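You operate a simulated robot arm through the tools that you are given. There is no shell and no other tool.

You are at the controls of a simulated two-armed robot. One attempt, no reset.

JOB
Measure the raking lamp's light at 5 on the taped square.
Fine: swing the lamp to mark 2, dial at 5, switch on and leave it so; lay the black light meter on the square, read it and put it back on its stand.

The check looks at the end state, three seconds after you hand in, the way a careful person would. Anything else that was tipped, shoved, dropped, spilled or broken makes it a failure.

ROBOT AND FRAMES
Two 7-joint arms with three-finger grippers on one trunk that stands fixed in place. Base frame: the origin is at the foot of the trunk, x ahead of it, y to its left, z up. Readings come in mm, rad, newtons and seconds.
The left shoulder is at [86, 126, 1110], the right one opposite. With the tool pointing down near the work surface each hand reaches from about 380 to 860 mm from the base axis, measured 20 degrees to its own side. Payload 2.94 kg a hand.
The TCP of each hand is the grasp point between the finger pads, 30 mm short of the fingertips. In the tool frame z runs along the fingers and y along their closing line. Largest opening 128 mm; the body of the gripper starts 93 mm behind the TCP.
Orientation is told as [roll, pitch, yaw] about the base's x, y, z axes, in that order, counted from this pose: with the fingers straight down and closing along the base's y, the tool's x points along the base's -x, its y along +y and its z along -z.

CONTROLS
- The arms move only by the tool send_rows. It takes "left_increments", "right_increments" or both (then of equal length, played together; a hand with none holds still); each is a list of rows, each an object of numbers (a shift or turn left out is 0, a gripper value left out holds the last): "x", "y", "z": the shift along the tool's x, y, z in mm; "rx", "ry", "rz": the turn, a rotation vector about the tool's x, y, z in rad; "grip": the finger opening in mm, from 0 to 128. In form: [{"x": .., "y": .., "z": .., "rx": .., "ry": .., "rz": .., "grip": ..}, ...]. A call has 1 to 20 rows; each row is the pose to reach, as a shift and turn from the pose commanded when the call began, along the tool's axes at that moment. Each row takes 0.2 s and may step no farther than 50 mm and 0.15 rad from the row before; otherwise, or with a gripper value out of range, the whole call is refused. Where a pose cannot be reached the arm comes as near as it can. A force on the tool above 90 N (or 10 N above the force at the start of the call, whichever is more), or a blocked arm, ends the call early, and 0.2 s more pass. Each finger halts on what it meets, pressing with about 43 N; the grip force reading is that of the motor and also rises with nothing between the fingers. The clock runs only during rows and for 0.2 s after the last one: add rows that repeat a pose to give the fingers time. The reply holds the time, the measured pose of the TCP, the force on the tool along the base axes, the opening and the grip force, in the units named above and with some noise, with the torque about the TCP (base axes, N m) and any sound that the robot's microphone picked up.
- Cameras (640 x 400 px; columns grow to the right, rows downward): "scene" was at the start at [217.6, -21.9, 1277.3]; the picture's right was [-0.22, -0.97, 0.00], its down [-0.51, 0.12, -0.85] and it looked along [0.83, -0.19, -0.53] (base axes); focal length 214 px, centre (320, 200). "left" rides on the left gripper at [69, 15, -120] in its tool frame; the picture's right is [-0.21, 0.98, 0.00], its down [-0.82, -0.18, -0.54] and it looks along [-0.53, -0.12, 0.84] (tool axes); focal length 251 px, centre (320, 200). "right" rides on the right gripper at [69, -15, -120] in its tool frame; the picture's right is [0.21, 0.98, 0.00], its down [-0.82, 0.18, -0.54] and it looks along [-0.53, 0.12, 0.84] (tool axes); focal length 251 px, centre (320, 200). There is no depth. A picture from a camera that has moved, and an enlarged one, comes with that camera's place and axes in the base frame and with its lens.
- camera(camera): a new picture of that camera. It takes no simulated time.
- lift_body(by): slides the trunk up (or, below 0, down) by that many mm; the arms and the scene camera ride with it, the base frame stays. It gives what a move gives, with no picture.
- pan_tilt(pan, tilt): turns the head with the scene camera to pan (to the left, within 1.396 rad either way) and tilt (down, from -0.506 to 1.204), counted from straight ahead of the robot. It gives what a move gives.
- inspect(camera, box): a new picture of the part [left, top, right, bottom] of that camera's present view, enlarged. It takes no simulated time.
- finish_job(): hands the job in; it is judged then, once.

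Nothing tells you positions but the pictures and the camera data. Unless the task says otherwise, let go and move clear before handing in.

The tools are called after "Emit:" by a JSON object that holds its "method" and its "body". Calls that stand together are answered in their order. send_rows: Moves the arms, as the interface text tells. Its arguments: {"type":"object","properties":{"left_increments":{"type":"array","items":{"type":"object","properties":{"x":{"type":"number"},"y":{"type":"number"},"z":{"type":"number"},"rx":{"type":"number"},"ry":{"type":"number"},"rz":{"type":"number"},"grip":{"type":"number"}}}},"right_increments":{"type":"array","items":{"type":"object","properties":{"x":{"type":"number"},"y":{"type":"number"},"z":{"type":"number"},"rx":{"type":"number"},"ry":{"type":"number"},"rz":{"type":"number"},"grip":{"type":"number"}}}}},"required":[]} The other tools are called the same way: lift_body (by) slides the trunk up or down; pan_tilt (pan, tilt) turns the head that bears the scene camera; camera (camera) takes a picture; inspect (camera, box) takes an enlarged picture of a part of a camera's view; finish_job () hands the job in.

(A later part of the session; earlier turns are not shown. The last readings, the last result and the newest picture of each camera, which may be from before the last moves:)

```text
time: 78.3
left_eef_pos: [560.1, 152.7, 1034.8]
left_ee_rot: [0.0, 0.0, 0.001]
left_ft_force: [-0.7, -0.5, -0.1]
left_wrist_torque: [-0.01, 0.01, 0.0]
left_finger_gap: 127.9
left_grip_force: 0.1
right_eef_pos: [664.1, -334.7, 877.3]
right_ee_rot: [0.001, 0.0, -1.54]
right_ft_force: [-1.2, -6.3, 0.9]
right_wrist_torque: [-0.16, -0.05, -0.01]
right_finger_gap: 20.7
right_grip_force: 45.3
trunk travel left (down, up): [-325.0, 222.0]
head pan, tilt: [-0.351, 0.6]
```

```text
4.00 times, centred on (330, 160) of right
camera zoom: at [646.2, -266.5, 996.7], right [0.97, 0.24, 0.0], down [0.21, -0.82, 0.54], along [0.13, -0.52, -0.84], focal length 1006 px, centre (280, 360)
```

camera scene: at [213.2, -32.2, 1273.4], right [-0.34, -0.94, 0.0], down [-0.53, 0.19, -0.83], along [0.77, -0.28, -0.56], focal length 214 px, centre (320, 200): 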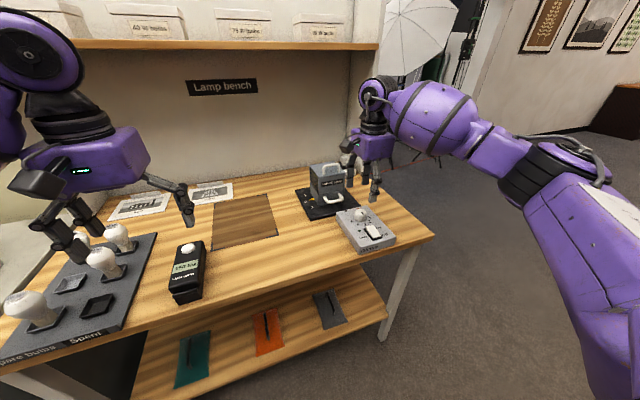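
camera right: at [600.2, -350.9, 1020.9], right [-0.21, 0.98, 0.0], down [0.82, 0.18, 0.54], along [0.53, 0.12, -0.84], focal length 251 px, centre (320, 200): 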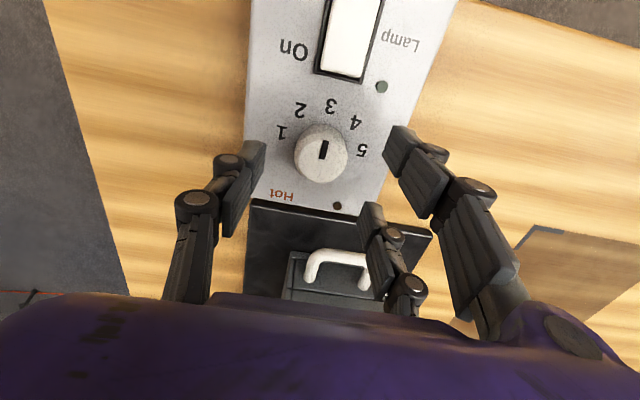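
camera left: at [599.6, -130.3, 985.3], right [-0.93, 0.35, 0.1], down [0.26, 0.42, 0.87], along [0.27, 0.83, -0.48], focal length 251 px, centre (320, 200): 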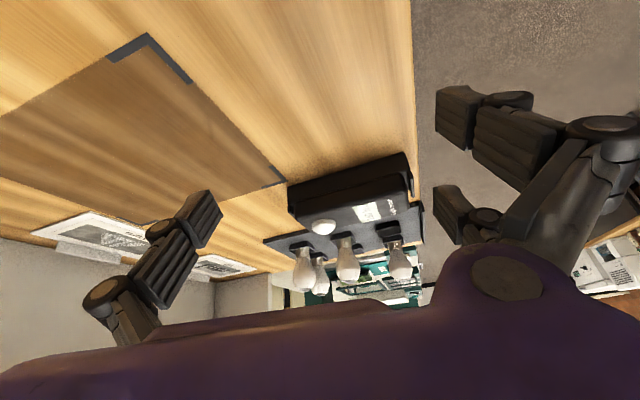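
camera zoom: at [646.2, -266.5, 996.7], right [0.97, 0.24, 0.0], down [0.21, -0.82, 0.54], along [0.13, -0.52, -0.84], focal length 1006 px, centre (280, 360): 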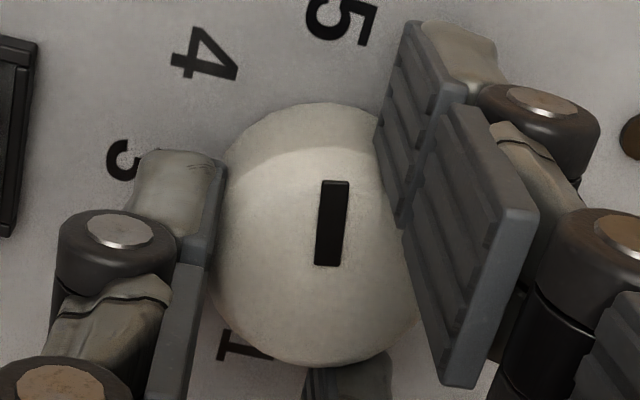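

Grip is firm (45 N). Now a further 0.27 rad clockwise.

Emit:
{"method": "send_rows", "body": {"right_increments": [{"x": 0.5, "rz": 0.09, "grip": 18}, {"x": 1.1, "y": 0.1, "rz": 0.18, "grip": 18}, {"x": 1.6, "y": 0.2, "rz": 0.27, "grip": 18}]}}

Emit:
{"method": "inspect", "body": {"camera": "right", "box": [295, 110, 365, 210]}}

Emit:
{"method": "inspect", "body": {"camera": "scene", "box": [362, 207, 378, 219]}}

```text
time: 79.1
left_eef_pos: [559.7, 153.6, 1033.2]
left_ee_rot: [0.001, -0.002, 0.003]
left_ft_force: [-0.7, -0.2, 0.9]
left_wrist_torque: [0.0, -0.01, -0.03]
left_finger_gap: 127.9
left_grip_force: 0.0
right_eef_pos: [663.6, -333.5, 875.6]
right_ee_rot: [0.001, 0.001, -1.81]
right_ft_force: [-4.0, -5.6, 1.8]
right_wrist_torque: [-0.47, 0.04, 0.91]
right_finger_gap: 20.6
right_grip_force: 44.9
trunk travel left (down, up): [-325.0, 222.0]
head pan, tilt: [-0.351, 0.6]
```

```text
4.00 times, centred on (330, 160) of right
camera zoom: at [664.9, -262.4, 996.8], right [1.0, -0.02, 0.0], down [-0.02, -0.84, 0.54], along [-0.01, -0.54, -0.84], focal length 1006 px, centre (280, 360)
```

zoom: 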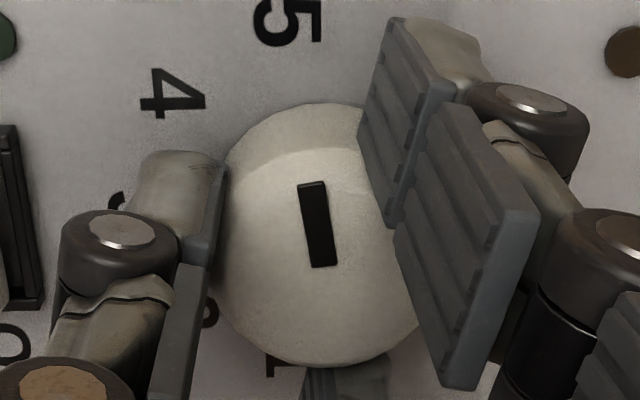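

```text
16.00 times, centred on (370, 213) of scene
camera zoom: at [212.6, -32.7, 1273.5], right [-0.34, -0.94, 0.0], down [-0.53, 0.19, -0.83], along [0.78, -0.28, -0.56], focal length 3432 px, centre (-480, -8)
```

zoom: 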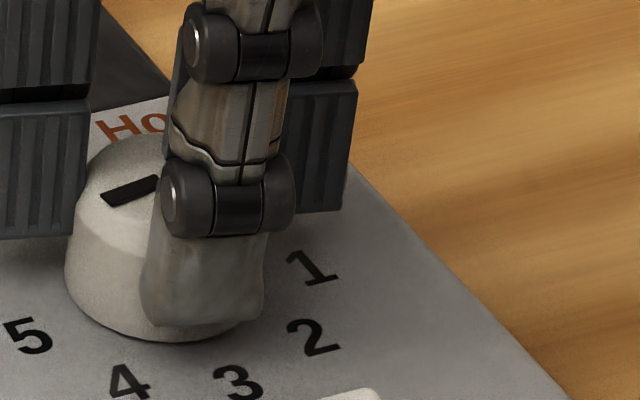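

Torque rose to 0.9 Nm and the hand slipped, which suggests the knob is at its stop near 5. I'll release and look closely.

Emit:
{"method": "send_rows", "body": {"right_increments": [{"grip": 30}, {"grip": 44}, {"grip": 60}, {"grip": 60}]}}

Emit:
{"method": "inspect", "body": {"camera": "right", "box": [270, 80, 390, 230]}}

Emit:
{"method": "inspect", "body": {"camera": "scene", "box": [362, 207, 378, 219]}}

```text
time: 80.1
left_eef_pos: [560.4, 154.0, 1034.0]
left_ee_rot: [0.0, -0.002, 0.0]
left_ft_force: [-0.8, -0.6, 1.2]
left_wrist_torque: [0.02, 0.0, -0.01]
left_finger_gap: 127.9
left_grip_force: 0.1
right_eef_pos: [664.1, -333.0, 876.1]
right_ee_rot: [0.004, 0.003, -1.808]
right_ft_force: [0.5, -1.2, 0.8]
right_wrist_torque: [-0.01, 0.0, -0.01]
right_finger_gap: 60.1
right_grip_force: 0.0
trunk travel left (down, up): [-325.0, 222.0]
head pan, tilt: [-0.351, 0.6]
```

```text
2.67 times, centred on (330, 155) of right
camera zoom: at [665.1, -261.8, 997.3], right [1.0, -0.02, 0.0], down [-0.02, -0.84, 0.54], along [-0.01, -0.54, -0.84], focal length 670 px, centre (293, 320)
```

zoom: 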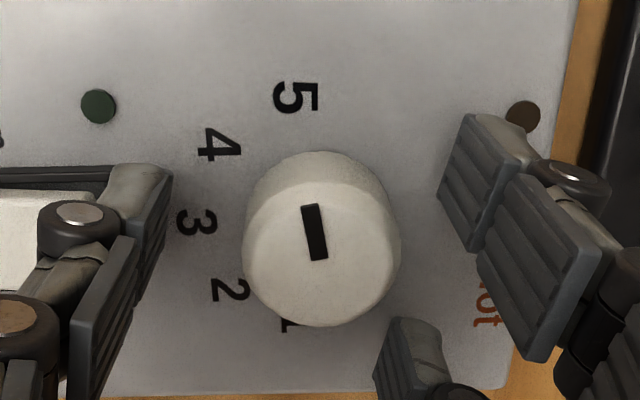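

```text
16.00 times, centred on (370, 213) of scene
camera zoom: at [212.6, -32.2, 1273.5], right [-0.34, -0.94, 0.0], down [-0.53, 0.19, -0.83], along [0.78, -0.28, -0.56], focal length 3432 px, centre (-480, -8)
```

zoom: 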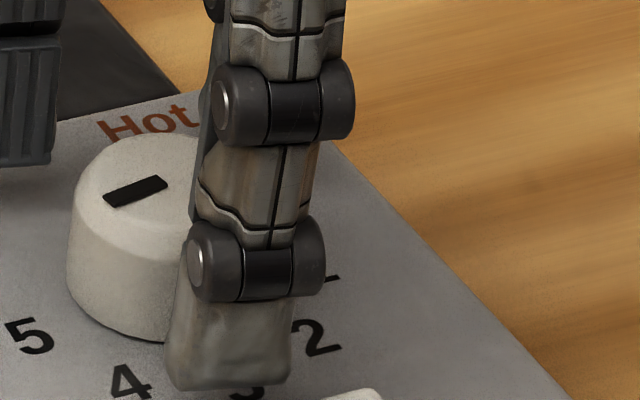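

The labels are actually spaced 40° about the knob axis (669,-333), so the pointer at ~80° at the stop is exactly 5. Next I raise the hand and turn it back to yaw 0 for the switch.

Emit:
{"method": "send_rows", "body": {"right_increments": [{"z": -30}, {"z": -60}, {"z": -85}]}}

Emit:
{"method": "inspect", "body": {"camera": "right", "box": [250, 60, 400, 190]}}

Emit:
{"method": "send_rows", "body": {"right_increments": [{"rz": -0.15, "grip": 100}, {"rz": -0.3, "grip": 100}, {"rz": -0.45, "grip": 100}, {"rz": -0.6}, {"rz": -0.75}, {"rz": -0.9}, {"rz": -1.05}, {"rz": -1.2}, {"rz": -1.35}, {"rz": -1.5}, {"rz": -1.65}, {"rz": -1.81}]}}

```text
time: 80.9
left_eef_pos: [559.2, 154.2, 1033.2]
left_ee_rot: [0.001, -0.001, 0.001]
left_ft_force: [-0.9, 0.4, -0.5]
left_wrist_torque: [0.01, 0.0, 0.0]
left_finger_gap: 128.1
left_grip_force: 0.0
right_eef_pos: [663.7, -332.9, 962.7]
right_ee_rot: [0.002, -0.001, -1.81]
right_ft_force: [-0.6, 0.0, 0.8]
right_wrist_torque: [-0.01, -0.01, -0.02]
right_finger_gap: 59.9
right_grip_force: 0.1
trunk travel left (down, up): [-325.0, 222.0]
head pan, tilt: [-0.351, 0.6]
```

```text
3.08 times, centred on (325, 125) of right
camera zoom: at [665.1, -261.7, 1082.9], right [1.0, -0.02, 0.0], down [-0.02, -0.84, 0.54], along [-0.01, -0.54, -0.84], focal length 774 px, centre (305, 431)
```

zoom: 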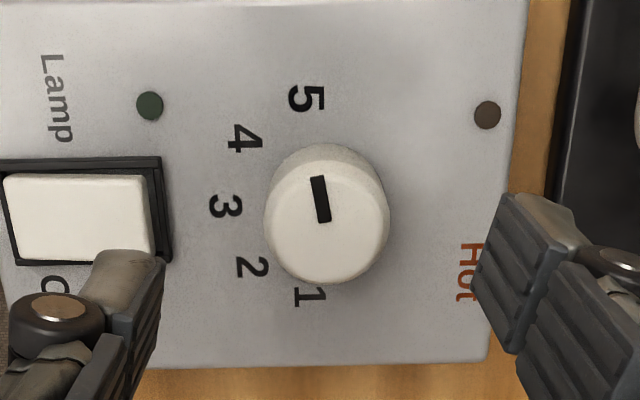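

```text
refused: row 12 steps farther than a row can; nothing moved
```

The pointer points right at 5. Now I turn the hand back to yaw 0 while moving it so the thumb will sit above the switch's On end.

Emit:
{"method": "send_rows", "body": {"right_increments": [{"x": 3, "y": -5, "rz": -0.14, "grip": 100}, {"x": 6, "y": -10, "rz": -0.28, "grip": 100}, {"x": 9, "y": -15, "rz": -0.42}, {"x": 12, "y": -20, "rz": -0.56}, {"x": 15, "y": -25, "rz": -0.7}, {"x": 18, "y": -30, "rz": -0.84}, {"x": 21, "y": -35, "rz": -0.98}, {"x": 24, "y": -40, "rz": -1.12}, {"x": 27, "y": -45, "rz": -1.26}, {"x": 30, "y": -50, "rz": -1.4}, {"x": 33, "y": -55, "rz": -1.54}, {"x": 36, "y": -60, "rz": -1.68}, {"x": 39.4, "y": -66.2, "rz": -1.81}]}}

Emit:
{"method": "camera", "body": {"camera": "right"}}

Emit:
{"method": "inspect", "body": {"camera": "scene", "box": [330, 150, 430, 270]}}

```text
time: 83.7
left_eef_pos: [559.4, 153.5, 1033.6]
left_ee_rot: [0.0, 0.0, 0.003]
left_ft_force: [0.1, -0.1, 0.3]
left_wrist_torque: [0.01, -0.04, 0.01]
left_finger_gap: 128.1
left_grip_force: 0.0
right_eef_pos: [608.8, -279.2, 962.2]
right_ee_rot: [0.001, -0.001, 0.001]
right_ft_force: [-1.1, 0.0, 0.3]
right_wrist_torque: [0.01, -0.01, 0.02]
right_finger_gap: 99.8
right_grip_force: 0.0
trunk travel left (down, up): [-325.0, 222.0]
head pan, tilt: [-0.351, 0.6]
```

```text
taken
camera right: at [539.3, -294.3, 1081.7], right [-0.22, 0.98, 0.0], down [0.82, 0.18, 0.54], along [0.53, 0.12, -0.84], focal length 251 px, centre (320, 200)
```

right: 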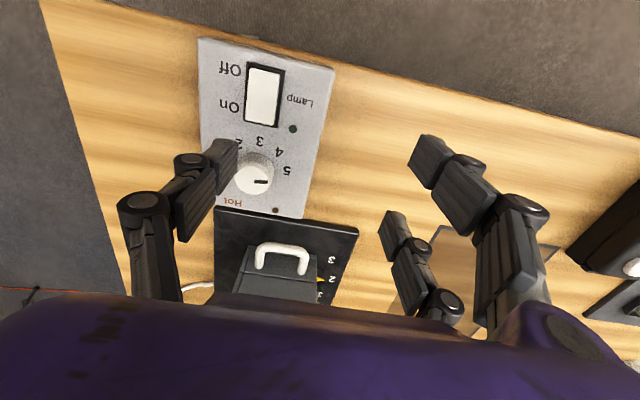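

```text
3.33 times, centred on (380, 210) of scene
camera zoom: at [213.1, -32.1, 1273.4], right [-0.34, -0.94, 0.0], down [-0.53, 0.19, -0.83], along [0.77, -0.28, -0.56], focal length 715 px, centre (120, 167)
```

zoom: 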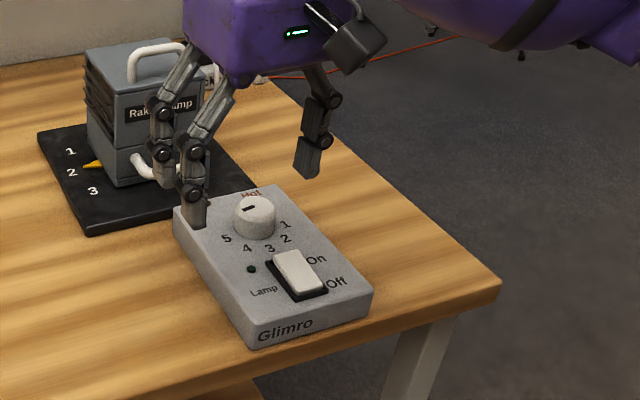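

Emit:
{"method": "inspect", "body": {"camera": "right", "box": [215, 40, 315, 150]}}

Emit:
{"method": "inspect", "body": {"camera": "scene", "box": [360, 215, 400, 245]}}

```text
3.64 times, centred on (265, 95) of right
camera zoom: at [539.3, -294.3, 1081.7], right [-0.22, 0.98, 0.0], down [0.82, 0.18, 0.54], along [0.53, 0.12, -0.84], focal length 914 px, centre (520, 582)
```

zoom: 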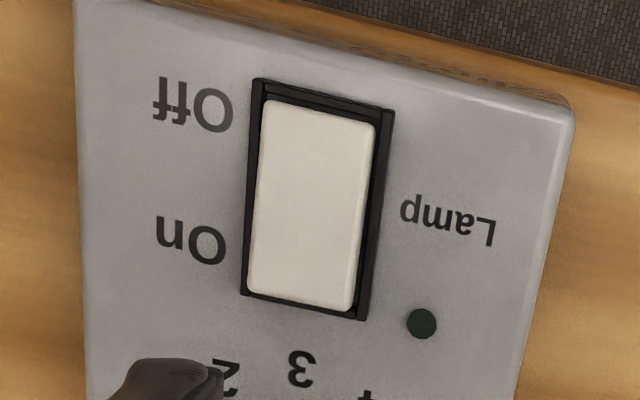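

```text
13.33 times, centred on (380, 230) of scene
camera zoom: at [213.1, -32.1, 1273.4], right [-0.34, -0.94, 0.0], down [-0.53, 0.19, -0.83], along [0.77, -0.28, -0.56], focal length 2860 px, centre (-480, -200)
```

zoom: 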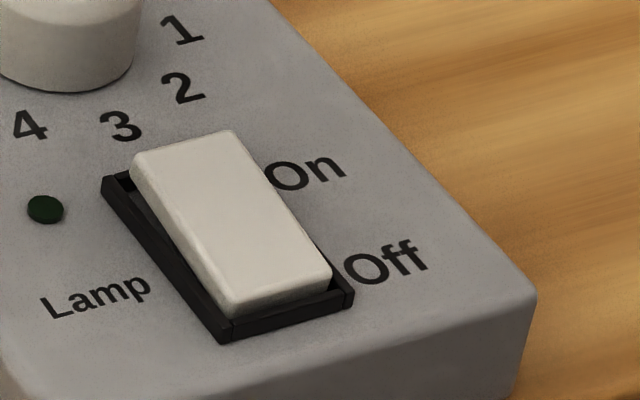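

The On end is raised, near (615,-335,850). The thumb is right above it; going down to just over it.

Emit:
{"method": "send_rows", "body": {"right_increments": [{"z": 25}, {"z": 50}, {"z": 74}]}}

Emit:
{"method": "inspect", "body": {"camera": "right", "box": [150, 40, 330, 200]}}

Emit:
{"method": "inspect", "body": {"camera": "scene", "box": [350, 205, 400, 245]}}

```text
time: 84.5
left_eef_pos: [560.9, 152.8, 1031.9]
left_ee_rot: [0.0, 0.0, 0.003]
left_ft_force: [0.7, 0.0, -0.4]
left_wrist_torque: [0.0, 0.01, -0.02]
left_finger_gap: 127.9
left_grip_force: 0.0
right_eef_pos: [610.0, -279.2, 886.7]
right_ee_rot: [0.0, -0.001, 0.0]
right_ft_force: [-0.1, 0.5, -0.3]
right_wrist_torque: [0.01, 0.02, 0.02]
right_finger_gap: 99.9
right_grip_force: 0.0
trunk travel left (down, up): [-325.0, 222.0]
head pan, tilt: [-0.351, 0.6]
```

```text
2.50 times, centred on (240, 120) of right
camera zoom: at [540.4, -293.7, 1007.4], right [-0.22, 0.98, 0.0], down [0.82, 0.18, 0.54], along [0.53, 0.12, -0.84], focal length 629 px, centre (520, 400)
```

zoom: 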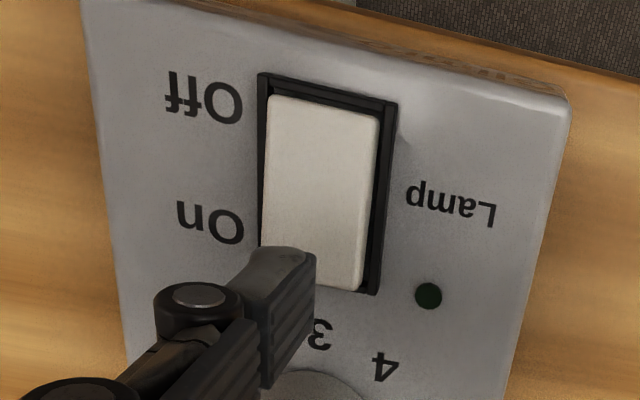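

```text
10.00 times, centred on (375, 225) of scene
camera zoom: at [213.5, -32.4, 1273.4], right [-0.34, -0.94, 0.0], down [-0.53, 0.19, -0.82], along [0.77, -0.28, -0.57], focal length 2145 px, centre (-230, -50)
```

zoom: 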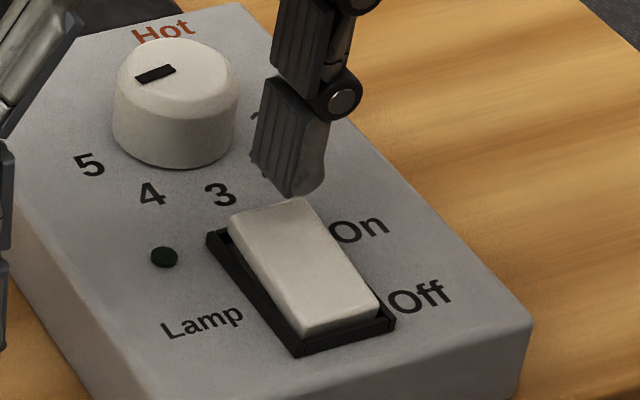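

The thumb sits over the On end. Pressing down in small steps.

Emit:
{"method": "send_rows", "body": {"right_increments": [{"y": 2, "z": 2}, {"y": 2, "z": 4}, {"y": 2, "z": 6}, {"y": 2, "z": 8}]}}

Emit:
{"method": "inspect", "body": {"camera": "scene", "box": [350, 205, 400, 245]}}

```text
time: 85.5
left_eef_pos: [559.8, 153.8, 1032.9]
left_ee_rot: [-0.001, 0.0, 0.003]
left_ft_force: [-0.2, -0.1, 0.2]
left_wrist_torque: [-0.03, 0.02, -0.02]
left_finger_gap: 128.0
left_grip_force: 0.0
right_eef_pos: [609.9, -276.9, 879.6]
right_ee_rot: [0.002, -0.003, -0.002]
right_ft_force: [0.2, 0.0, -0.4]
right_wrist_torque: [-0.01, 0.0, 0.01]
right_finger_gap: 100.1
right_grip_force: 0.0
trunk travel left (down, up): [-325.0, 222.0]
head pan, tilt: [-0.351, 0.6]
```

```text
10.00 times, centred on (375, 225) of scene
camera zoom: at [213.2, -32.2, 1273.4], right [-0.34, -0.94, 0.0], down [-0.53, 0.19, -0.83], along [0.77, -0.28, -0.56], focal length 2145 px, centre (-230, -50)
```

zoom: 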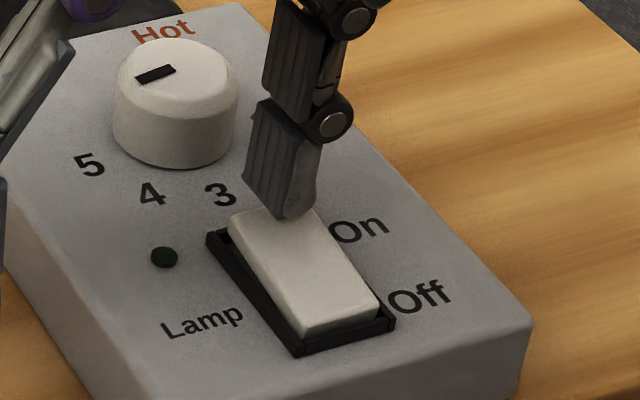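

Emit:
{"method": "send_rows", "body": {"right_increments": [{"z": 1.5}, {"z": 3}, {"z": 4.5}]}}

Emit:
{"method": "inspect", "body": {"camera": "scene", "box": [350, 205, 400, 245]}}

```text
time: 86.3
left_eef_pos: [560.7, 154.0, 1033.8]
left_ee_rot: [0.001, 0.0, 0.003]
left_ft_force: [0.6, 0.7, 0.0]
left_wrist_torque: [0.01, -0.02, 0.0]
left_finger_gap: 128.0
left_grip_force: 0.1
right_eef_pos: [609.0, -278.0, 874.6]
right_ee_rot: [-0.001, -0.002, -0.001]
right_ft_force: [0.0, 0.4, -0.5]
right_wrist_torque: [0.02, 0.0, 0.01]
right_finger_gap: 99.9
right_grip_force: 0.2
trunk travel left (down, up): [-325.0, 222.0]
head pan, tilt: [-0.351, 0.6]
```

```text
10.00 times, centred on (375, 225) of scene
camera zoom: at [213.2, -32.2, 1273.4], right [-0.34, -0.94, 0.0], down [-0.53, 0.19, -0.83], along [0.77, -0.28, -0.56], focal length 2145 px, centre (-230, -50)
```

zoom: 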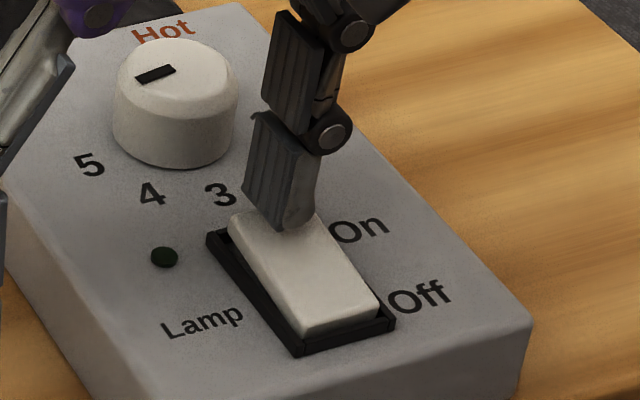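

Emit:
{"method": "send_rows", "body": {"right_increments": [{"z": 1.5}, {"z": 3}]}}

Emit:
{"method": "inspect", "body": {"camera": "scene", "box": [350, 205, 400, 245]}}

Emit:
{"method": "inspect", "body": {"camera": "right", "box": [150, 40, 330, 200]}}

```text
time: 86.9
left_eef_pos: [559.7, 153.4, 1033.2]
left_ee_rot: [-0.001, 0.0, 0.002]
left_ft_force: [-0.5, 0.2, -0.8]
left_wrist_torque: [-0.01, 0.05, -0.01]
left_finger_gap: 128.2
left_grip_force: 0.2
right_eef_pos: [610.3, -277.4, 872.4]
right_ee_rot: [0.001, -0.002, 0.0]
right_ft_force: [0.0, -0.9, 0.5]
right_wrist_torque: [0.01, 0.0, 0.01]
right_finger_gap: 99.8
right_grip_force: 0.0
trunk travel left (down, up): [-325.0, 222.0]
head pan, tilt: [-0.351, 0.6]
```

```text
10.00 times, centred on (375, 225) of scene
camera zoom: at [213.2, -32.2, 1273.4], right [-0.34, -0.94, 0.0], down [-0.53, 0.19, -0.83], along [0.77, -0.28, -0.56], focal length 2145 px, centre (-230, -50)
```

zoom: 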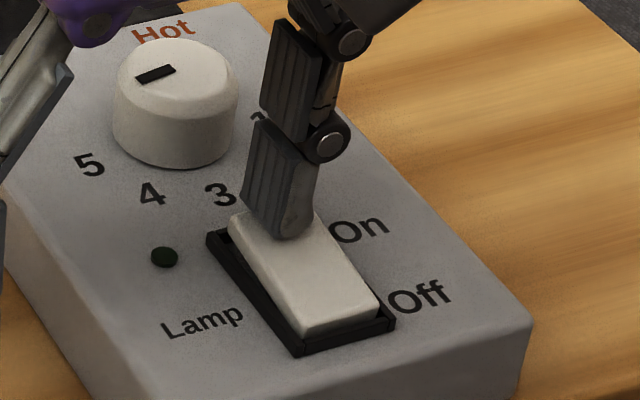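

```text
2.50 times, centred on (240, 120) of right
camera zoom: at [540.1, -292.3, 992.3], right [-0.21, 0.98, 0.0], down [0.82, 0.18, 0.54], along [0.53, 0.12, -0.84], focal length 629 px, centre (520, 400)
```

zoom: 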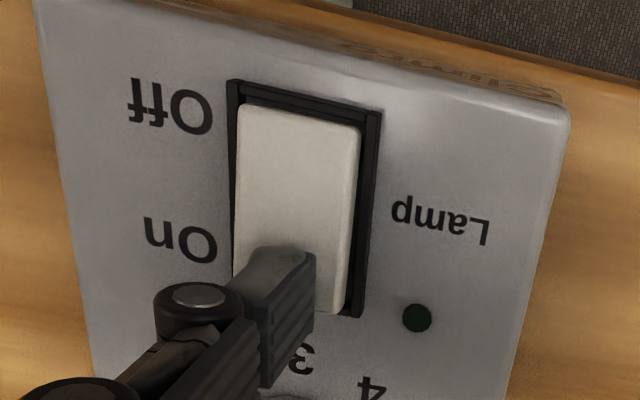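

No force yet; I continue down in small steps.

Emit:
{"method": "send_rows", "body": {"right_increments": [{"z": 1.5}, {"z": 3}]}}

Emit:
{"method": "send_rows", "body": {"right_increments": [{"z": 1.5}, {"z": 3}]}}

Emit:
{"method": "inspect", "body": {"camera": "scene", "box": [350, 205, 400, 245]}}

```text
time: 87.5
left_eef_pos: [559.8, 153.2, 1032.2]
left_ee_rot: [0.001, 0.0, 0.003]
left_ft_force: [0.2, -1.2, 0.5]
left_wrist_torque: [0.02, -0.01, 0.0]
left_finger_gap: 128.1
left_grip_force: 0.2
right_eef_pos: [609.5, -277.7, 868.7]
right_ee_rot: [-0.001, -0.002, 0.0]
right_ft_force: [0.6, -0.4, -0.9]
right_wrist_torque: [0.0, -0.03, 0.02]
right_finger_gap: 100.1
right_grip_force: 0.1
trunk travel left (down, up): [-325.0, 222.0]
head pan, tilt: [-0.351, 0.6]
```

```text
time: 88.1
left_eef_pos: [560.1, 153.9, 1033.1]
left_ee_rot: [-0.002, -0.001, 0.001]
left_ft_force: [0.9, 0.6, -0.7]
left_wrist_torque: [-0.01, 0.01, -0.02]
left_finger_gap: 128.4
left_grip_force: 0.0
right_eef_pos: [610.0, -277.5, 867.4]
right_ee_rot: [0.0, -0.003, 0.0]
right_ft_force: [1.5, 0.7, 4.9]
right_wrist_torque: [-0.31, -0.01, 0.09]
right_finger_gap: 102.6
right_grip_force: 1.2
trunk travel left (down, up): [-325.0, 222.0]
head pan, tilt: [-0.351, 0.6]
```

```text
10.00 times, centred on (375, 225) of scene
camera zoom: at [212.9, -32.0, 1273.5], right [-0.34, -0.94, 0.0], down [-0.53, 0.19, -0.83], along [0.77, -0.28, -0.56], focal length 2145 px, centre (-230, -50)
```

zoom: 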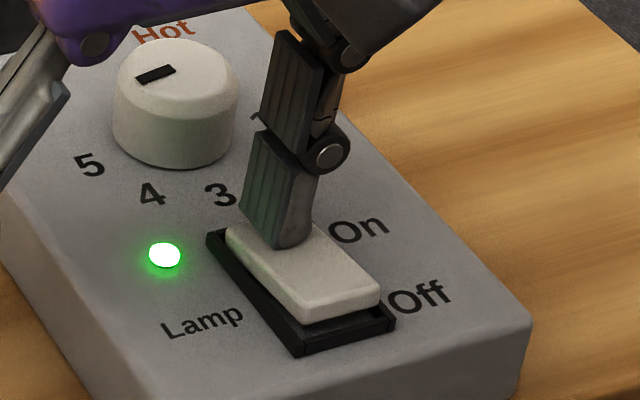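

The switch is On and the green lamp LED is lit. I raise the right hand straight up and take a look around.

Emit:
{"method": "send_rows", "body": {"right_increments": [{"z": -5}, {"z": -20}, {"z": -50}, {"z": -90}]}}

Emit:
{"method": "camera", "body": {"camera": "scene"}}

Emit:
{"method": "inspect", "body": {"camera": "scene", "box": [290, 150, 430, 270]}}

```text
time: 89.1
left_eef_pos: [558.2, 153.7, 1033.7]
left_ee_rot: [0.0, -0.001, 0.002]
left_ft_force: [-0.2, 0.4, -0.4]
left_wrist_torque: [0.02, 0.01, -0.01]
left_finger_gap: 127.9
left_grip_force: 0.0
right_eef_pos: [606.6, -277.4, 956.3]
right_ee_rot: [0.003, -0.001, 0.0]
right_ft_force: [-0.1, 0.2, 0.2]
right_wrist_torque: [-0.04, 0.02, -0.01]
right_finger_gap: 100.3
right_grip_force: 0.1
trunk travel left (down, up): [-325.0, 222.0]
head pan, tilt: [-0.351, 0.6]
```

```text
taken
camera scene: at [212.7, -31.7, 1273.5], right [-0.34, -0.94, 0.0], down [-0.53, 0.19, -0.83], along [0.78, -0.28, -0.56], focal length 214 px, centre (320, 200)
```

scene: 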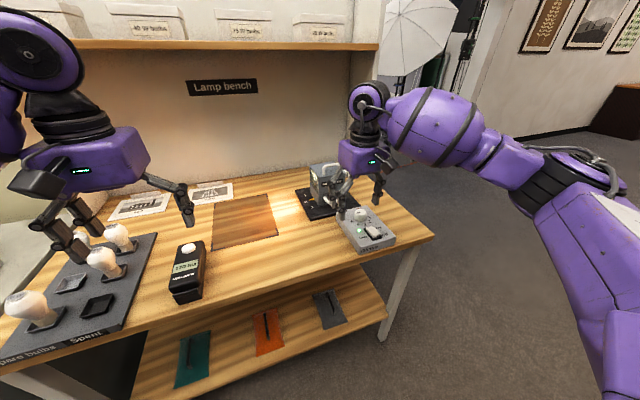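

```text
3.33 times, centred on (360, 210) of scene
camera zoom: at [212.7, -31.7, 1273.5], right [-0.34, -0.94, 0.0], down [-0.53, 0.19, -0.83], along [0.78, -0.28, -0.56], focal length 715 px, centre (187, 167)
```

zoom: 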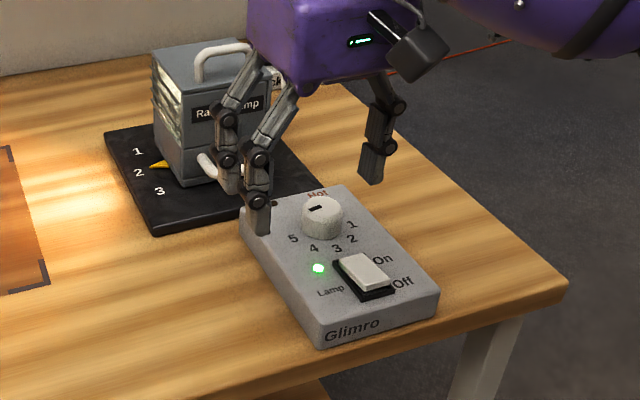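

The lamp is lit and shines across the square. Now I park the right hand back, and bring the left hand above the meter.

Emit:
{"method": "send_rows", "body": {"left_increments": [{"x": -30, "z": 24, "grip": 100}, {"x": -60, "z": 48, "grip": 100}, {"x": -89, "y": -2, "z": 72, "grip": 100}], "right_increments": [{"x": 36, "y": -14, "z": -15}, {"x": 72, "y": -29, "z": -30}, {"x": 107, "y": -43, "z": -44}]}}

Emit:
{"method": "camera", "body": {"camera": "left"}}

Emit:
{"method": "pan_tilt", "body": {"pan": 0.0, "tilt": 0.65}}

Emit:
{"method": "camera", "body": {"camera": "scene"}}

```text
time: 89.9
left_eef_pos: [649.9, 153.1, 960.9]
left_ee_rot: [0.0, -0.002, 0.004]
left_ft_force: [-0.2, 0.0, -0.2]
left_wrist_torque: [0.02, 0.02, 0.01]
left_finger_gap: 99.8
left_grip_force: 0.2
right_eef_pos: [500.8, -320.8, 1000.4]
right_ee_rot: [0.002, 0.0, 0.001]
right_ft_force: [-0.4, -0.1, 0.4]
right_wrist_torque: [0.0, 0.0, -0.05]
right_finger_gap: 99.9
right_grip_force: 0.0
trunk travel left (down, up): [-325.0, 222.0]
head pan, tilt: [-0.351, 0.6]
```

```text
taken
camera left: at [578.1, 167.8, 1080.2], right [0.21, 0.98, 0.0], down [0.82, -0.18, 0.54], along [0.53, -0.11, -0.84], focal length 251 px, centre (320, 200)
```

left: 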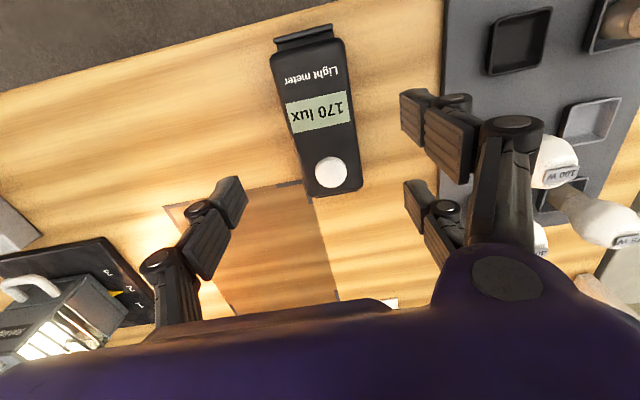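

```text
time: 90.8
left_eef_pos: [648.0, 152.4, 960.4]
left_ee_rot: [-0.001, 0.0, 0.002]
left_ft_force: [0.7, 0.0, -0.5]
left_wrist_torque: [-0.03, -0.02, 0.0]
left_finger_gap: 99.4
left_grip_force: 0.0
right_eef_pos: [503.6, -322.5, 999.3]
right_ee_rot: [0.0, -0.001, 0.001]
right_ft_force: [0.2, 0.4, 0.9]
right_wrist_torque: [-0.01, 0.02, 0.02]
right_finger_gap: 100.1
right_grip_force: 0.0
trunk travel left (down, up): [-325.0, 222.0]
head pan, tilt: [0.0, 0.649]
```

```text
taken
camera scene: at [216.9, -1.9, 1269.2], right [0.0, -1.0, 0.0], down [-0.6, 0.0, -0.8], along [0.8, 0.0, -0.6], focal length 214 px, centre (320, 200)
```

scene: 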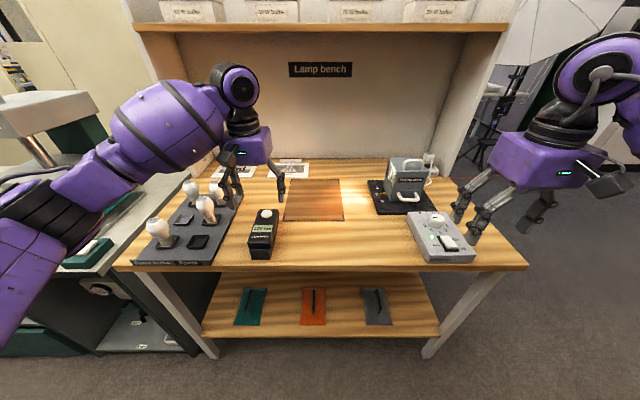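

The meter reads 170 lux in its stand now. I'll zoom from the left camera to align the hand with the meter.

Emit:
{"method": "inspect", "body": {"camera": "left", "box": [255, 15, 385, 205]}}

Emit:
{"method": "inspect", "body": {"camera": "scene", "box": [210, 130, 320, 270]}}

```text
2.11 times, centred on (320, 110) of left
camera zoom: at [578.1, 167.5, 1080.2], right [0.21, 0.98, 0.0], down [0.82, -0.18, 0.54], along [0.53, -0.11, -0.84], focal length 529 px, centre (320, 390)
```

zoom: 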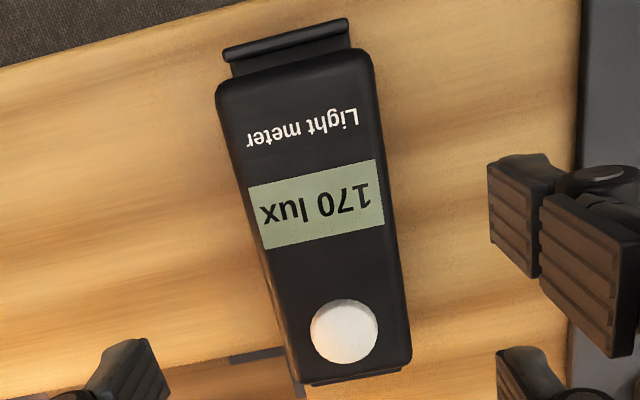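

```text
2.86 times, centred on (265, 200) of scene
camera zoom: at [216.9, -1.9, 1269.2], right [0.0, -1.0, 0.0], down [-0.6, 0.0, -0.8], along [0.8, 0.0, -0.6], focal length 613 px, centre (477, 200)
```

zoom: 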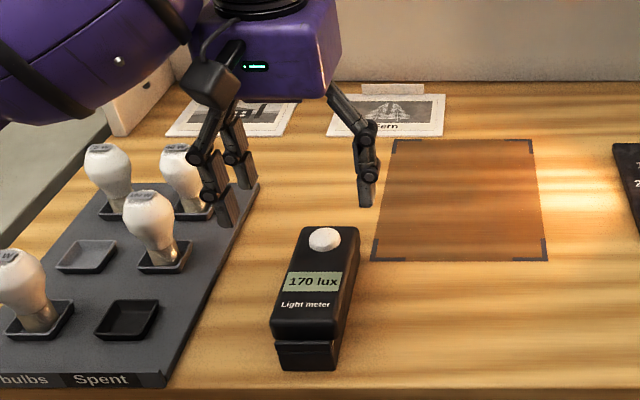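

The meter spans x 585–714 with centre y≈156, so the hand must shift +3 mm in y. I'll go down to z≈905 and re-check.

Emit:
{"method": "send_rows", "body": {"left_increments": [{"y": 3.1, "z": 18, "grip": 90}, {"y": 3.1, "z": 36, "grip": 90}, {"y": 3.1, "z": 55, "grip": 90}]}}

Emit:
{"method": "camera", "body": {"camera": "left"}}

Emit:
{"method": "inspect", "body": {"camera": "scene", "box": [220, 160, 320, 260]}}

```text
time: 91.5
left_eef_pos: [649.6, 153.7, 905.3]
left_ee_rot: [-0.001, -0.001, 0.001]
left_ft_force: [0.5, 0.2, -1.6]
left_wrist_torque: [0.04, 0.0, 0.0]
left_finger_gap: 90.0
left_grip_force: 0.0
right_eef_pos: [503.0, -321.9, 999.5]
right_ee_rot: [0.0, -0.003, 0.001]
right_ft_force: [-0.1, -0.9, 0.5]
right_wrist_torque: [0.0, 0.03, 0.01]
right_finger_gap: 99.9
right_grip_force: 0.0
trunk travel left (down, up): [-325.0, 222.0]
head pan, tilt: [0.0, 0.649]
```

```text
taken
camera left: at [579.5, 169.7, 1025.1], right [0.21, 0.98, 0.0], down [0.82, -0.18, 0.54], along [0.53, -0.12, -0.84], focal length 251 px, centre (320, 200)
```

left: 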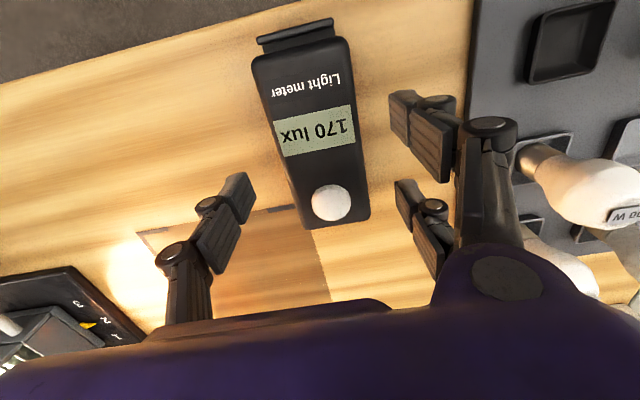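

```text
4.00 times, centred on (270, 210) of scene
camera zoom: at [217.4, -1.6, 1269.1], right [0.0, -1.0, 0.0], down [-0.6, 0.0, -0.8], along [0.8, 0.0, -0.6], focal length 858 px, centre (520, 160)
```

zoom: 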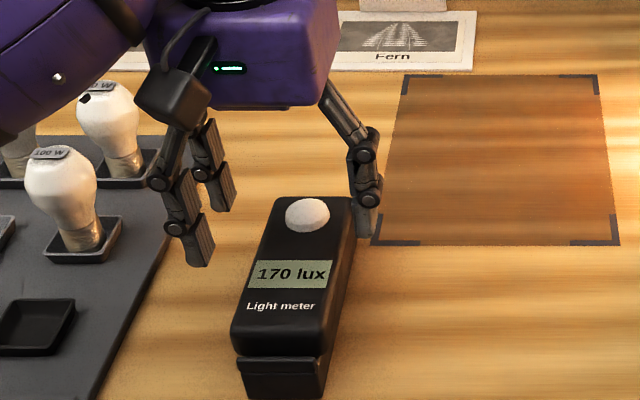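

Nearly centred (about 1 mm left to go). Down to the grasp height z≈868.

Emit:
{"method": "send_rows", "body": {"left_increments": [{"y": 1, "z": 13}, {"y": 1, "z": 26}, {"y": 1, "z": 37}]}}

Emit:
{"method": "camera", "body": {"camera": "left"}}

Emit:
{"method": "inspect", "body": {"camera": "scene", "box": [220, 180, 310, 260]}}

```text
time: 92.3
left_eef_pos: [649.6, 154.6, 869.2]
left_ee_rot: [-0.001, 0.0, 0.004]
left_ft_force: [-0.6, 0.6, 0.4]
left_wrist_torque: [0.01, 0.01, 0.02]
left_finger_gap: 90.0
left_grip_force: 0.1
right_eef_pos: [503.2, -321.8, 999.5]
right_ee_rot: [0.0, -0.002, 0.0]
right_ft_force: [0.5, 0.0, 0.6]
right_wrist_torque: [0.01, 0.02, 0.01]
right_finger_gap: 100.2
right_grip_force: 0.0
trunk travel left (down, up): [-325.0, 222.0]
head pan, tilt: [0.0, 0.649]
```

```text
taken
camera left: at [579.6, 170.5, 988.1], right [0.21, 0.98, 0.0], down [0.82, -0.18, 0.54], along [0.53, -0.11, -0.84], focal length 251 px, centre (320, 200)
```

left: 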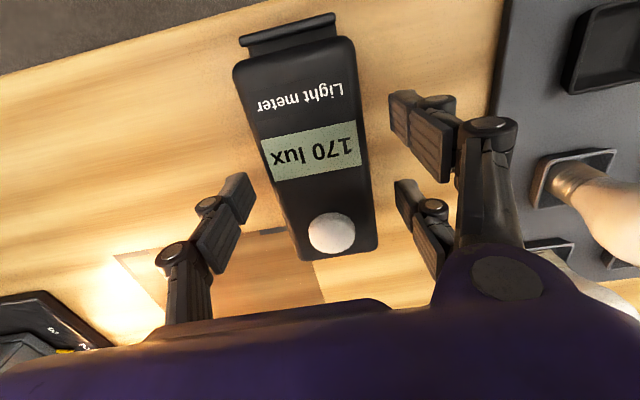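

```text
5.00 times, centred on (265, 220) of scene
camera zoom: at [217.2, -1.7, 1269.1], right [0.0, -1.0, 0.0], down [-0.6, 0.0, -0.8], along [0.8, 0.0, -0.6], focal length 1072 px, centre (595, 100)
```

zoom: 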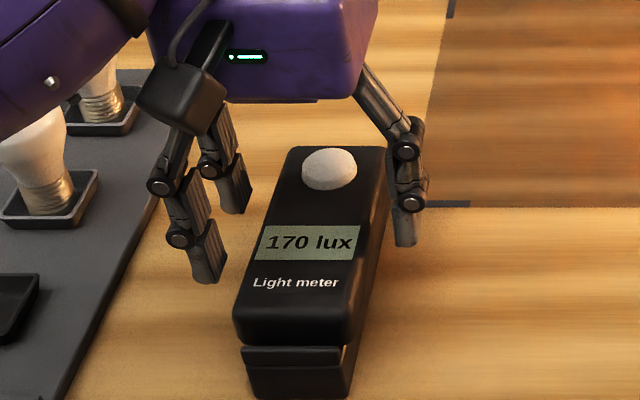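

The prongs straddle the meter above the stand top. Closing gently.

Emit:
{"method": "send_rows", "body": {"left_increments": [{"grip": 76}, {"grip": 66}, {"grip": 60}, {"grip": 60}]}}

Emit:
{"method": "send_rows", "body": {"left_increments": [{"grip": 57}, {"grip": 57}]}}

Emit:
{"method": "inspect", "body": {"camera": "scene", "box": [220, 180, 310, 260]}}

```text
time: 93.3
left_eef_pos: [648.4, 154.8, 868.9]
left_ee_rot: [0.001, 0.0, 0.001]
left_ft_force: [-0.3, -0.4, 0.3]
left_wrist_torque: [-0.04, 0.0, -0.04]
left_finger_gap: 61.1
left_grip_force: 42.7
right_eef_pos: [501.9, -321.6, 999.5]
right_ee_rot: [-0.001, -0.001, 0.0]
right_ft_force: [-0.7, 0.1, 1.0]
right_wrist_torque: [-0.05, 0.03, -0.01]
right_finger_gap: 99.9
right_grip_force: 0.1
trunk travel left (down, up): [-325.0, 222.0]
head pan, tilt: [0.0, 0.649]
```

```text
time: 94.0
left_eef_pos: [647.7, 154.7, 869.9]
left_ee_rot: [-0.002, 0.0, -0.001]
left_ft_force: [-0.2, 0.4, 0.1]
left_wrist_torque: [-0.06, 0.06, -0.04]
left_finger_gap: 61.4
left_grip_force: 43.3
right_eef_pos: [502.9, -322.2, 1000.4]
right_ee_rot: [-0.002, -0.003, 0.001]
right_ft_force: [-0.4, 0.4, -0.6]
right_wrist_torque: [0.0, 0.0, -0.01]
right_finger_gap: 100.0
right_grip_force: 0.1
trunk travel left (down, up): [-325.0, 222.0]
head pan, tilt: [0.0, 0.649]
```

```text
5.00 times, centred on (265, 220) of scene
camera zoom: at [217.0, -1.8, 1269.1], right [0.0, -1.0, 0.0], down [-0.6, 0.0, -0.8], along [0.8, 0.0, -0.6], focal length 1072 px, centre (595, 100)
```

zoom: 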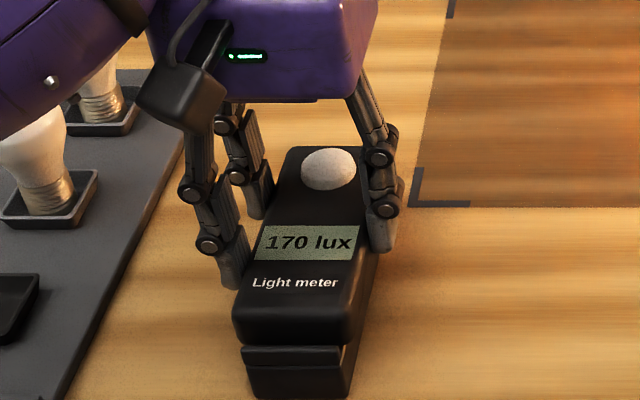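

The meter is held (gap 61 mm, 43 N, balanced). I lift it straight up a little and check that the stand stays.

Emit:
{"method": "send_rows", "body": {"left_increments": [{"z": -4}, {"z": -10}, {"z": -20}, {"z": -35}]}}

Emit:
{"method": "inspect", "body": {"camera": "scene", "box": [220, 170, 310, 270]}}

Emit:
{"method": "camera", "body": {"camera": "left"}}

```text
time: 95.0
left_eef_pos: [649.3, 155.2, 904.3]
left_ee_rot: [0.0, 0.0, 0.0]
left_ft_force: [-0.9, -0.6, -1.2]
left_wrist_torque: [0.0, -0.01, -0.04]
left_finger_gap: 61.0
left_grip_force: 43.0
right_eef_pos: [502.3, -320.4, 998.5]
right_ee_rot: [0.001, -0.001, -0.001]
right_ft_force: [-0.1, -0.8, -0.4]
right_wrist_torque: [-0.01, 0.02, 0.02]
right_finger_gap: 100.0
right_grip_force: 0.1
trunk travel left (down, up): [-325.0, 222.0]
head pan, tilt: [0.0, 0.649]
```

```text
4.00 times, centred on (265, 220) of scene
camera zoom: at [217.0, -1.8, 1269.2], right [0.0, -1.0, 0.0], down [-0.6, 0.0, -0.8], along [0.8, 0.0, -0.6], focal length 858 px, centre (540, 120)
```

zoom: 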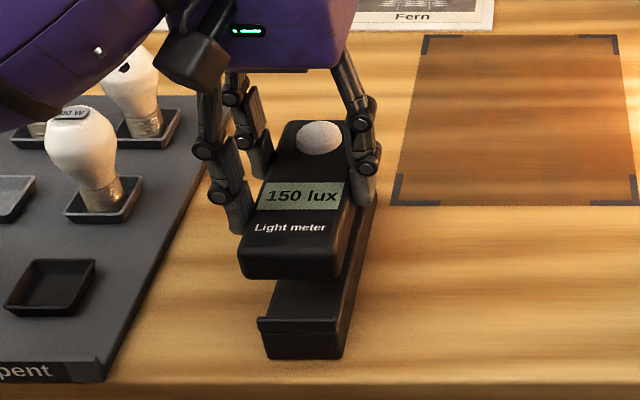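

```text
taken
camera left: at [578.9, 170.4, 1023.8], right [0.21, 0.98, 0.0], down [0.82, -0.18, 0.54], along [0.53, -0.12, -0.84], focal length 251 px, centre (320, 200)
```

left: 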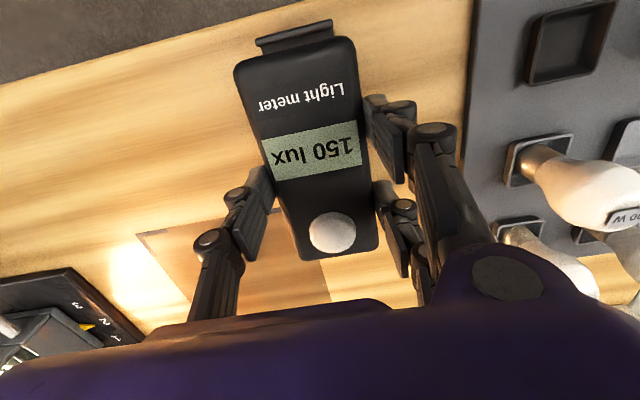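

The meter is lifted and the stand stayed put. I raise it a bit more and carry it to above the square (meter centre about (800,18)).

Emit:
{"method": "send_rows", "body": {"left_increments": [{"z": -15}, {"z": -25}, {"x": -30, "y": -27, "z": -25}, {"x": -60, "y": -54, "z": -25}, {"x": -90, "y": -81, "z": -25}, {"x": -120, "y": -109, "z": -25}, {"x": -151, "y": -137, "z": -25}, {"x": -151, "y": -137, "z": -25}]}}

Emit:
{"method": "camera", "body": {"camera": "scene"}}

Emit:
{"method": "camera", "body": {"camera": "left"}}

```text
time: 96.8
left_eef_pos: [800.9, 21.7, 927.7]
left_ee_rot: [-0.003, -0.001, 0.001]
left_ft_force: [-1.2, 0.7, -2.5]
left_wrist_torque: [-0.07, 0.04, -0.03]
left_finger_gap: 60.9
left_grip_force: 43.3
right_eef_pos: [503.6, -319.2, 1000.1]
right_ee_rot: [-0.002, 0.0, 0.001]
right_ft_force: [0.1, 0.8, -0.3]
right_wrist_torque: [-0.01, 0.02, 0.02]
right_finger_gap: 99.9
right_grip_force: 0.0
trunk travel left (down, up): [-325.0, 222.0]
head pan, tilt: [0.0, 0.649]
```

```text
taken
camera scene: at [218.7, 0.9, 1268.8], right [0.0, -1.0, 0.0], down [-0.61, 0.0, -0.8], along [0.8, 0.0, -0.61], focal length 214 px, centre (320, 200)
```

scene: 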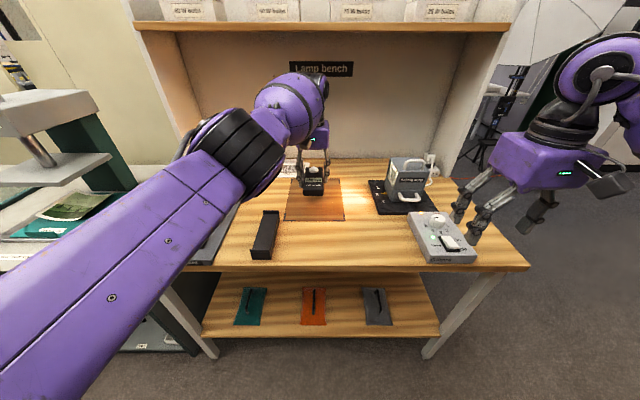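

```text
taken
camera left: at [730.9, 37.4, 1047.2], right [0.21, 0.98, 0.0], down [0.82, -0.18, 0.54], along [0.53, -0.12, -0.84], focal length 251 px, centre (320, 200)
```

left: 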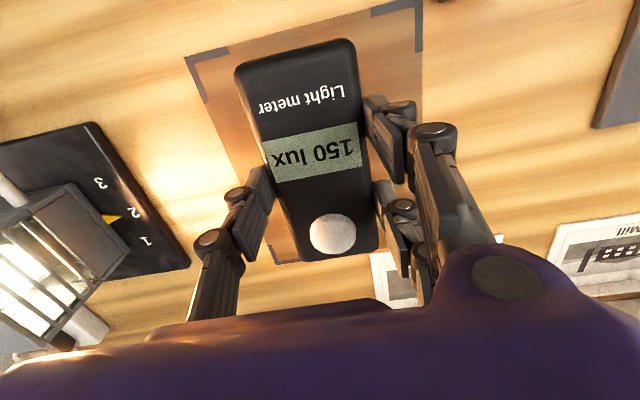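

The meter hangs over the square. Lowering it, with the last millimetres in small steps.

Emit:
{"method": "send_rows", "body": {"left_increments": [{"z": 25}, {"z": 50}, {"z": 70}, {"z": 80}]}}

Emit:
{"method": "inspect", "body": {"camera": "scene", "box": [260, 130, 380, 240]}}

```text
time: 97.8
left_eef_pos: [801.3, 19.3, 851.1]
left_ee_rot: [-0.001, -0.006, 0.002]
left_ft_force: [0.1, -0.9, -1.4]
left_wrist_torque: [0.04, 0.01, 0.0]
left_finger_gap: 61.1
left_grip_force: 43.0
right_eef_pos: [502.1, -322.4, 999.4]
right_ee_rot: [0.002, -0.002, 0.001]
right_ft_force: [0.0, -0.8, -0.5]
right_wrist_torque: [0.05, -0.04, 0.01]
right_finger_gap: 99.8
right_grip_force: 0.1
trunk travel left (down, up): [-325.0, 222.0]
head pan, tilt: [0.0, 0.649]
```

```text
3.64 times, centred on (320, 185) of scene
camera zoom: at [216.8, -2.3, 1269.2], right [0.0, -1.0, 0.0], down [-0.6, 0.0, -0.8], along [0.8, 0.0, -0.6], focal length 780 px, centre (320, 254)
```

zoom: 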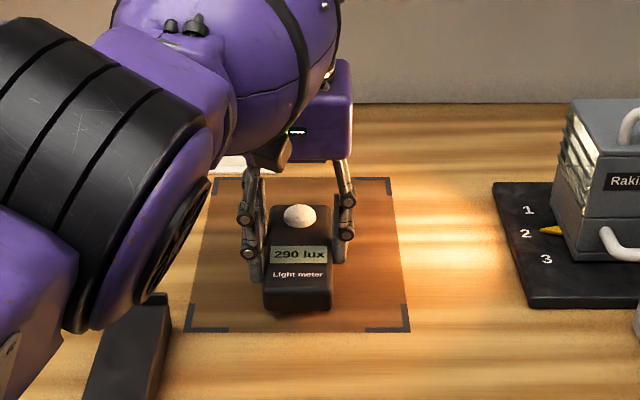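

Almost down. Last steps of 2–3 mm each, watching the vertical force.

Emit:
{"method": "send_rows", "body": {"left_increments": [{"z": 2}, {"z": 4}]}}

Emit:
{"method": "send_rows", "body": {"left_increments": [{"z": 1.5}, {"z": 3}]}}

Emit:
{"method": "inspect", "body": {"camera": "scene", "box": [280, 150, 360, 230]}}

```text
time: 98.3
left_eef_pos: [799.8, 20.2, 845.1]
left_ee_rot: [0.0, -0.001, 0.002]
left_ft_force: [0.1, 0.1, -1.2]
left_wrist_torque: [-0.02, -0.01, 0.05]
left_finger_gap: 61.1
left_grip_force: 42.9
right_eef_pos: [502.6, -321.2, 1000.0]
right_ee_rot: [0.0, -0.002, 0.0]
right_ft_force: [0.3, -0.6, 0.6]
right_wrist_torque: [0.0, -0.01, 0.01]
right_finger_gap: 100.0
right_grip_force: 0.1
trunk travel left (down, up): [-325.0, 222.0]
head pan, tilt: [0.0, 0.649]
```

```text
time: 99.0
left_eef_pos: [799.3, 18.9, 842.3]
left_ee_rot: [-0.002, -0.004, 0.002]
left_ft_force: [0.4, 0.2, -1.2]
left_wrist_torque: [-0.01, 0.01, -0.02]
left_finger_gap: 61.1
left_grip_force: 43.2
right_eef_pos: [503.4, -321.0, 999.9]
right_ee_rot: [-0.001, -0.003, -0.001]
right_ft_force: [0.2, 0.2, -0.5]
right_wrist_torque: [0.02, 0.0, 0.0]
right_finger_gap: 100.1
right_grip_force: 0.0
trunk travel left (down, up): [-325.0, 222.0]
head pan, tilt: [0.0, 0.649]
```

```text
5.00 times, centred on (320, 190) of scene
camera zoom: at [217.3, -1.8, 1269.1], right [0.0, -1.0, 0.0], down [-0.6, 0.0, -0.8], along [0.8, 0.0, -0.6], focal length 1072 px, centre (320, 250)
```

zoom: 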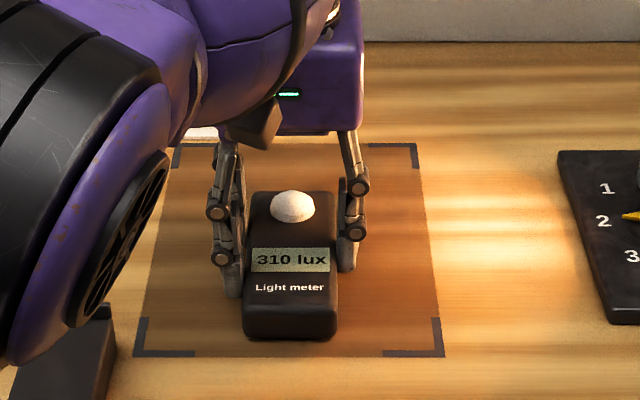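

Emit:
{"method": "send_rows", "body": {"left_increments": [{"z": 1}, {"z": 1.5}]}}

Emit:
{"method": "send_rows", "body": {"left_increments": [{"z": 1}, {"z": 1.5}]}}

```text
time: 99.5
left_eef_pos: [798.7, 18.5, 840.6]
left_ee_rot: [0.0, 0.002, 0.002]
left_ft_force: [0.0, -0.1, -0.6]
left_wrist_torque: [0.05, 0.02, 0.02]
left_finger_gap: 61.1
left_grip_force: 42.8
right_eef_pos: [501.5, -320.8, 998.9]
right_ee_rot: [0.0, -0.001, 0.0]
right_ft_force: [0.8, 0.0, 0.4]
right_wrist_torque: [0.0, 0.02, -0.02]
right_finger_gap: 99.9
right_grip_force: 0.1
trunk travel left (down, up): [-325.0, 222.0]
head pan, tilt: [0.0, 0.649]
```

```text
time: 100.2
left_eef_pos: [799.8, 19.4, 841.4]
left_ee_rot: [0.001, -0.007, 0.001]
left_ft_force: [-0.8, 2.5, 8.3]
left_wrist_torque: [0.4, 0.8, -0.06]
left_finger_gap: 61.1
left_grip_force: 42.8
right_eef_pos: [501.7, -321.4, 1001.4]
right_ee_rot: [0.0, -0.001, 0.001]
right_ft_force: [0.1, 0.0, -0.5]
right_wrist_torque: [0.01, 0.03, 0.0]
right_finger_gap: 100.1
right_grip_force: 0.2
trunk travel left (down, up): [-325.0, 222.0]
head pan, tilt: [0.0, 0.649]
```

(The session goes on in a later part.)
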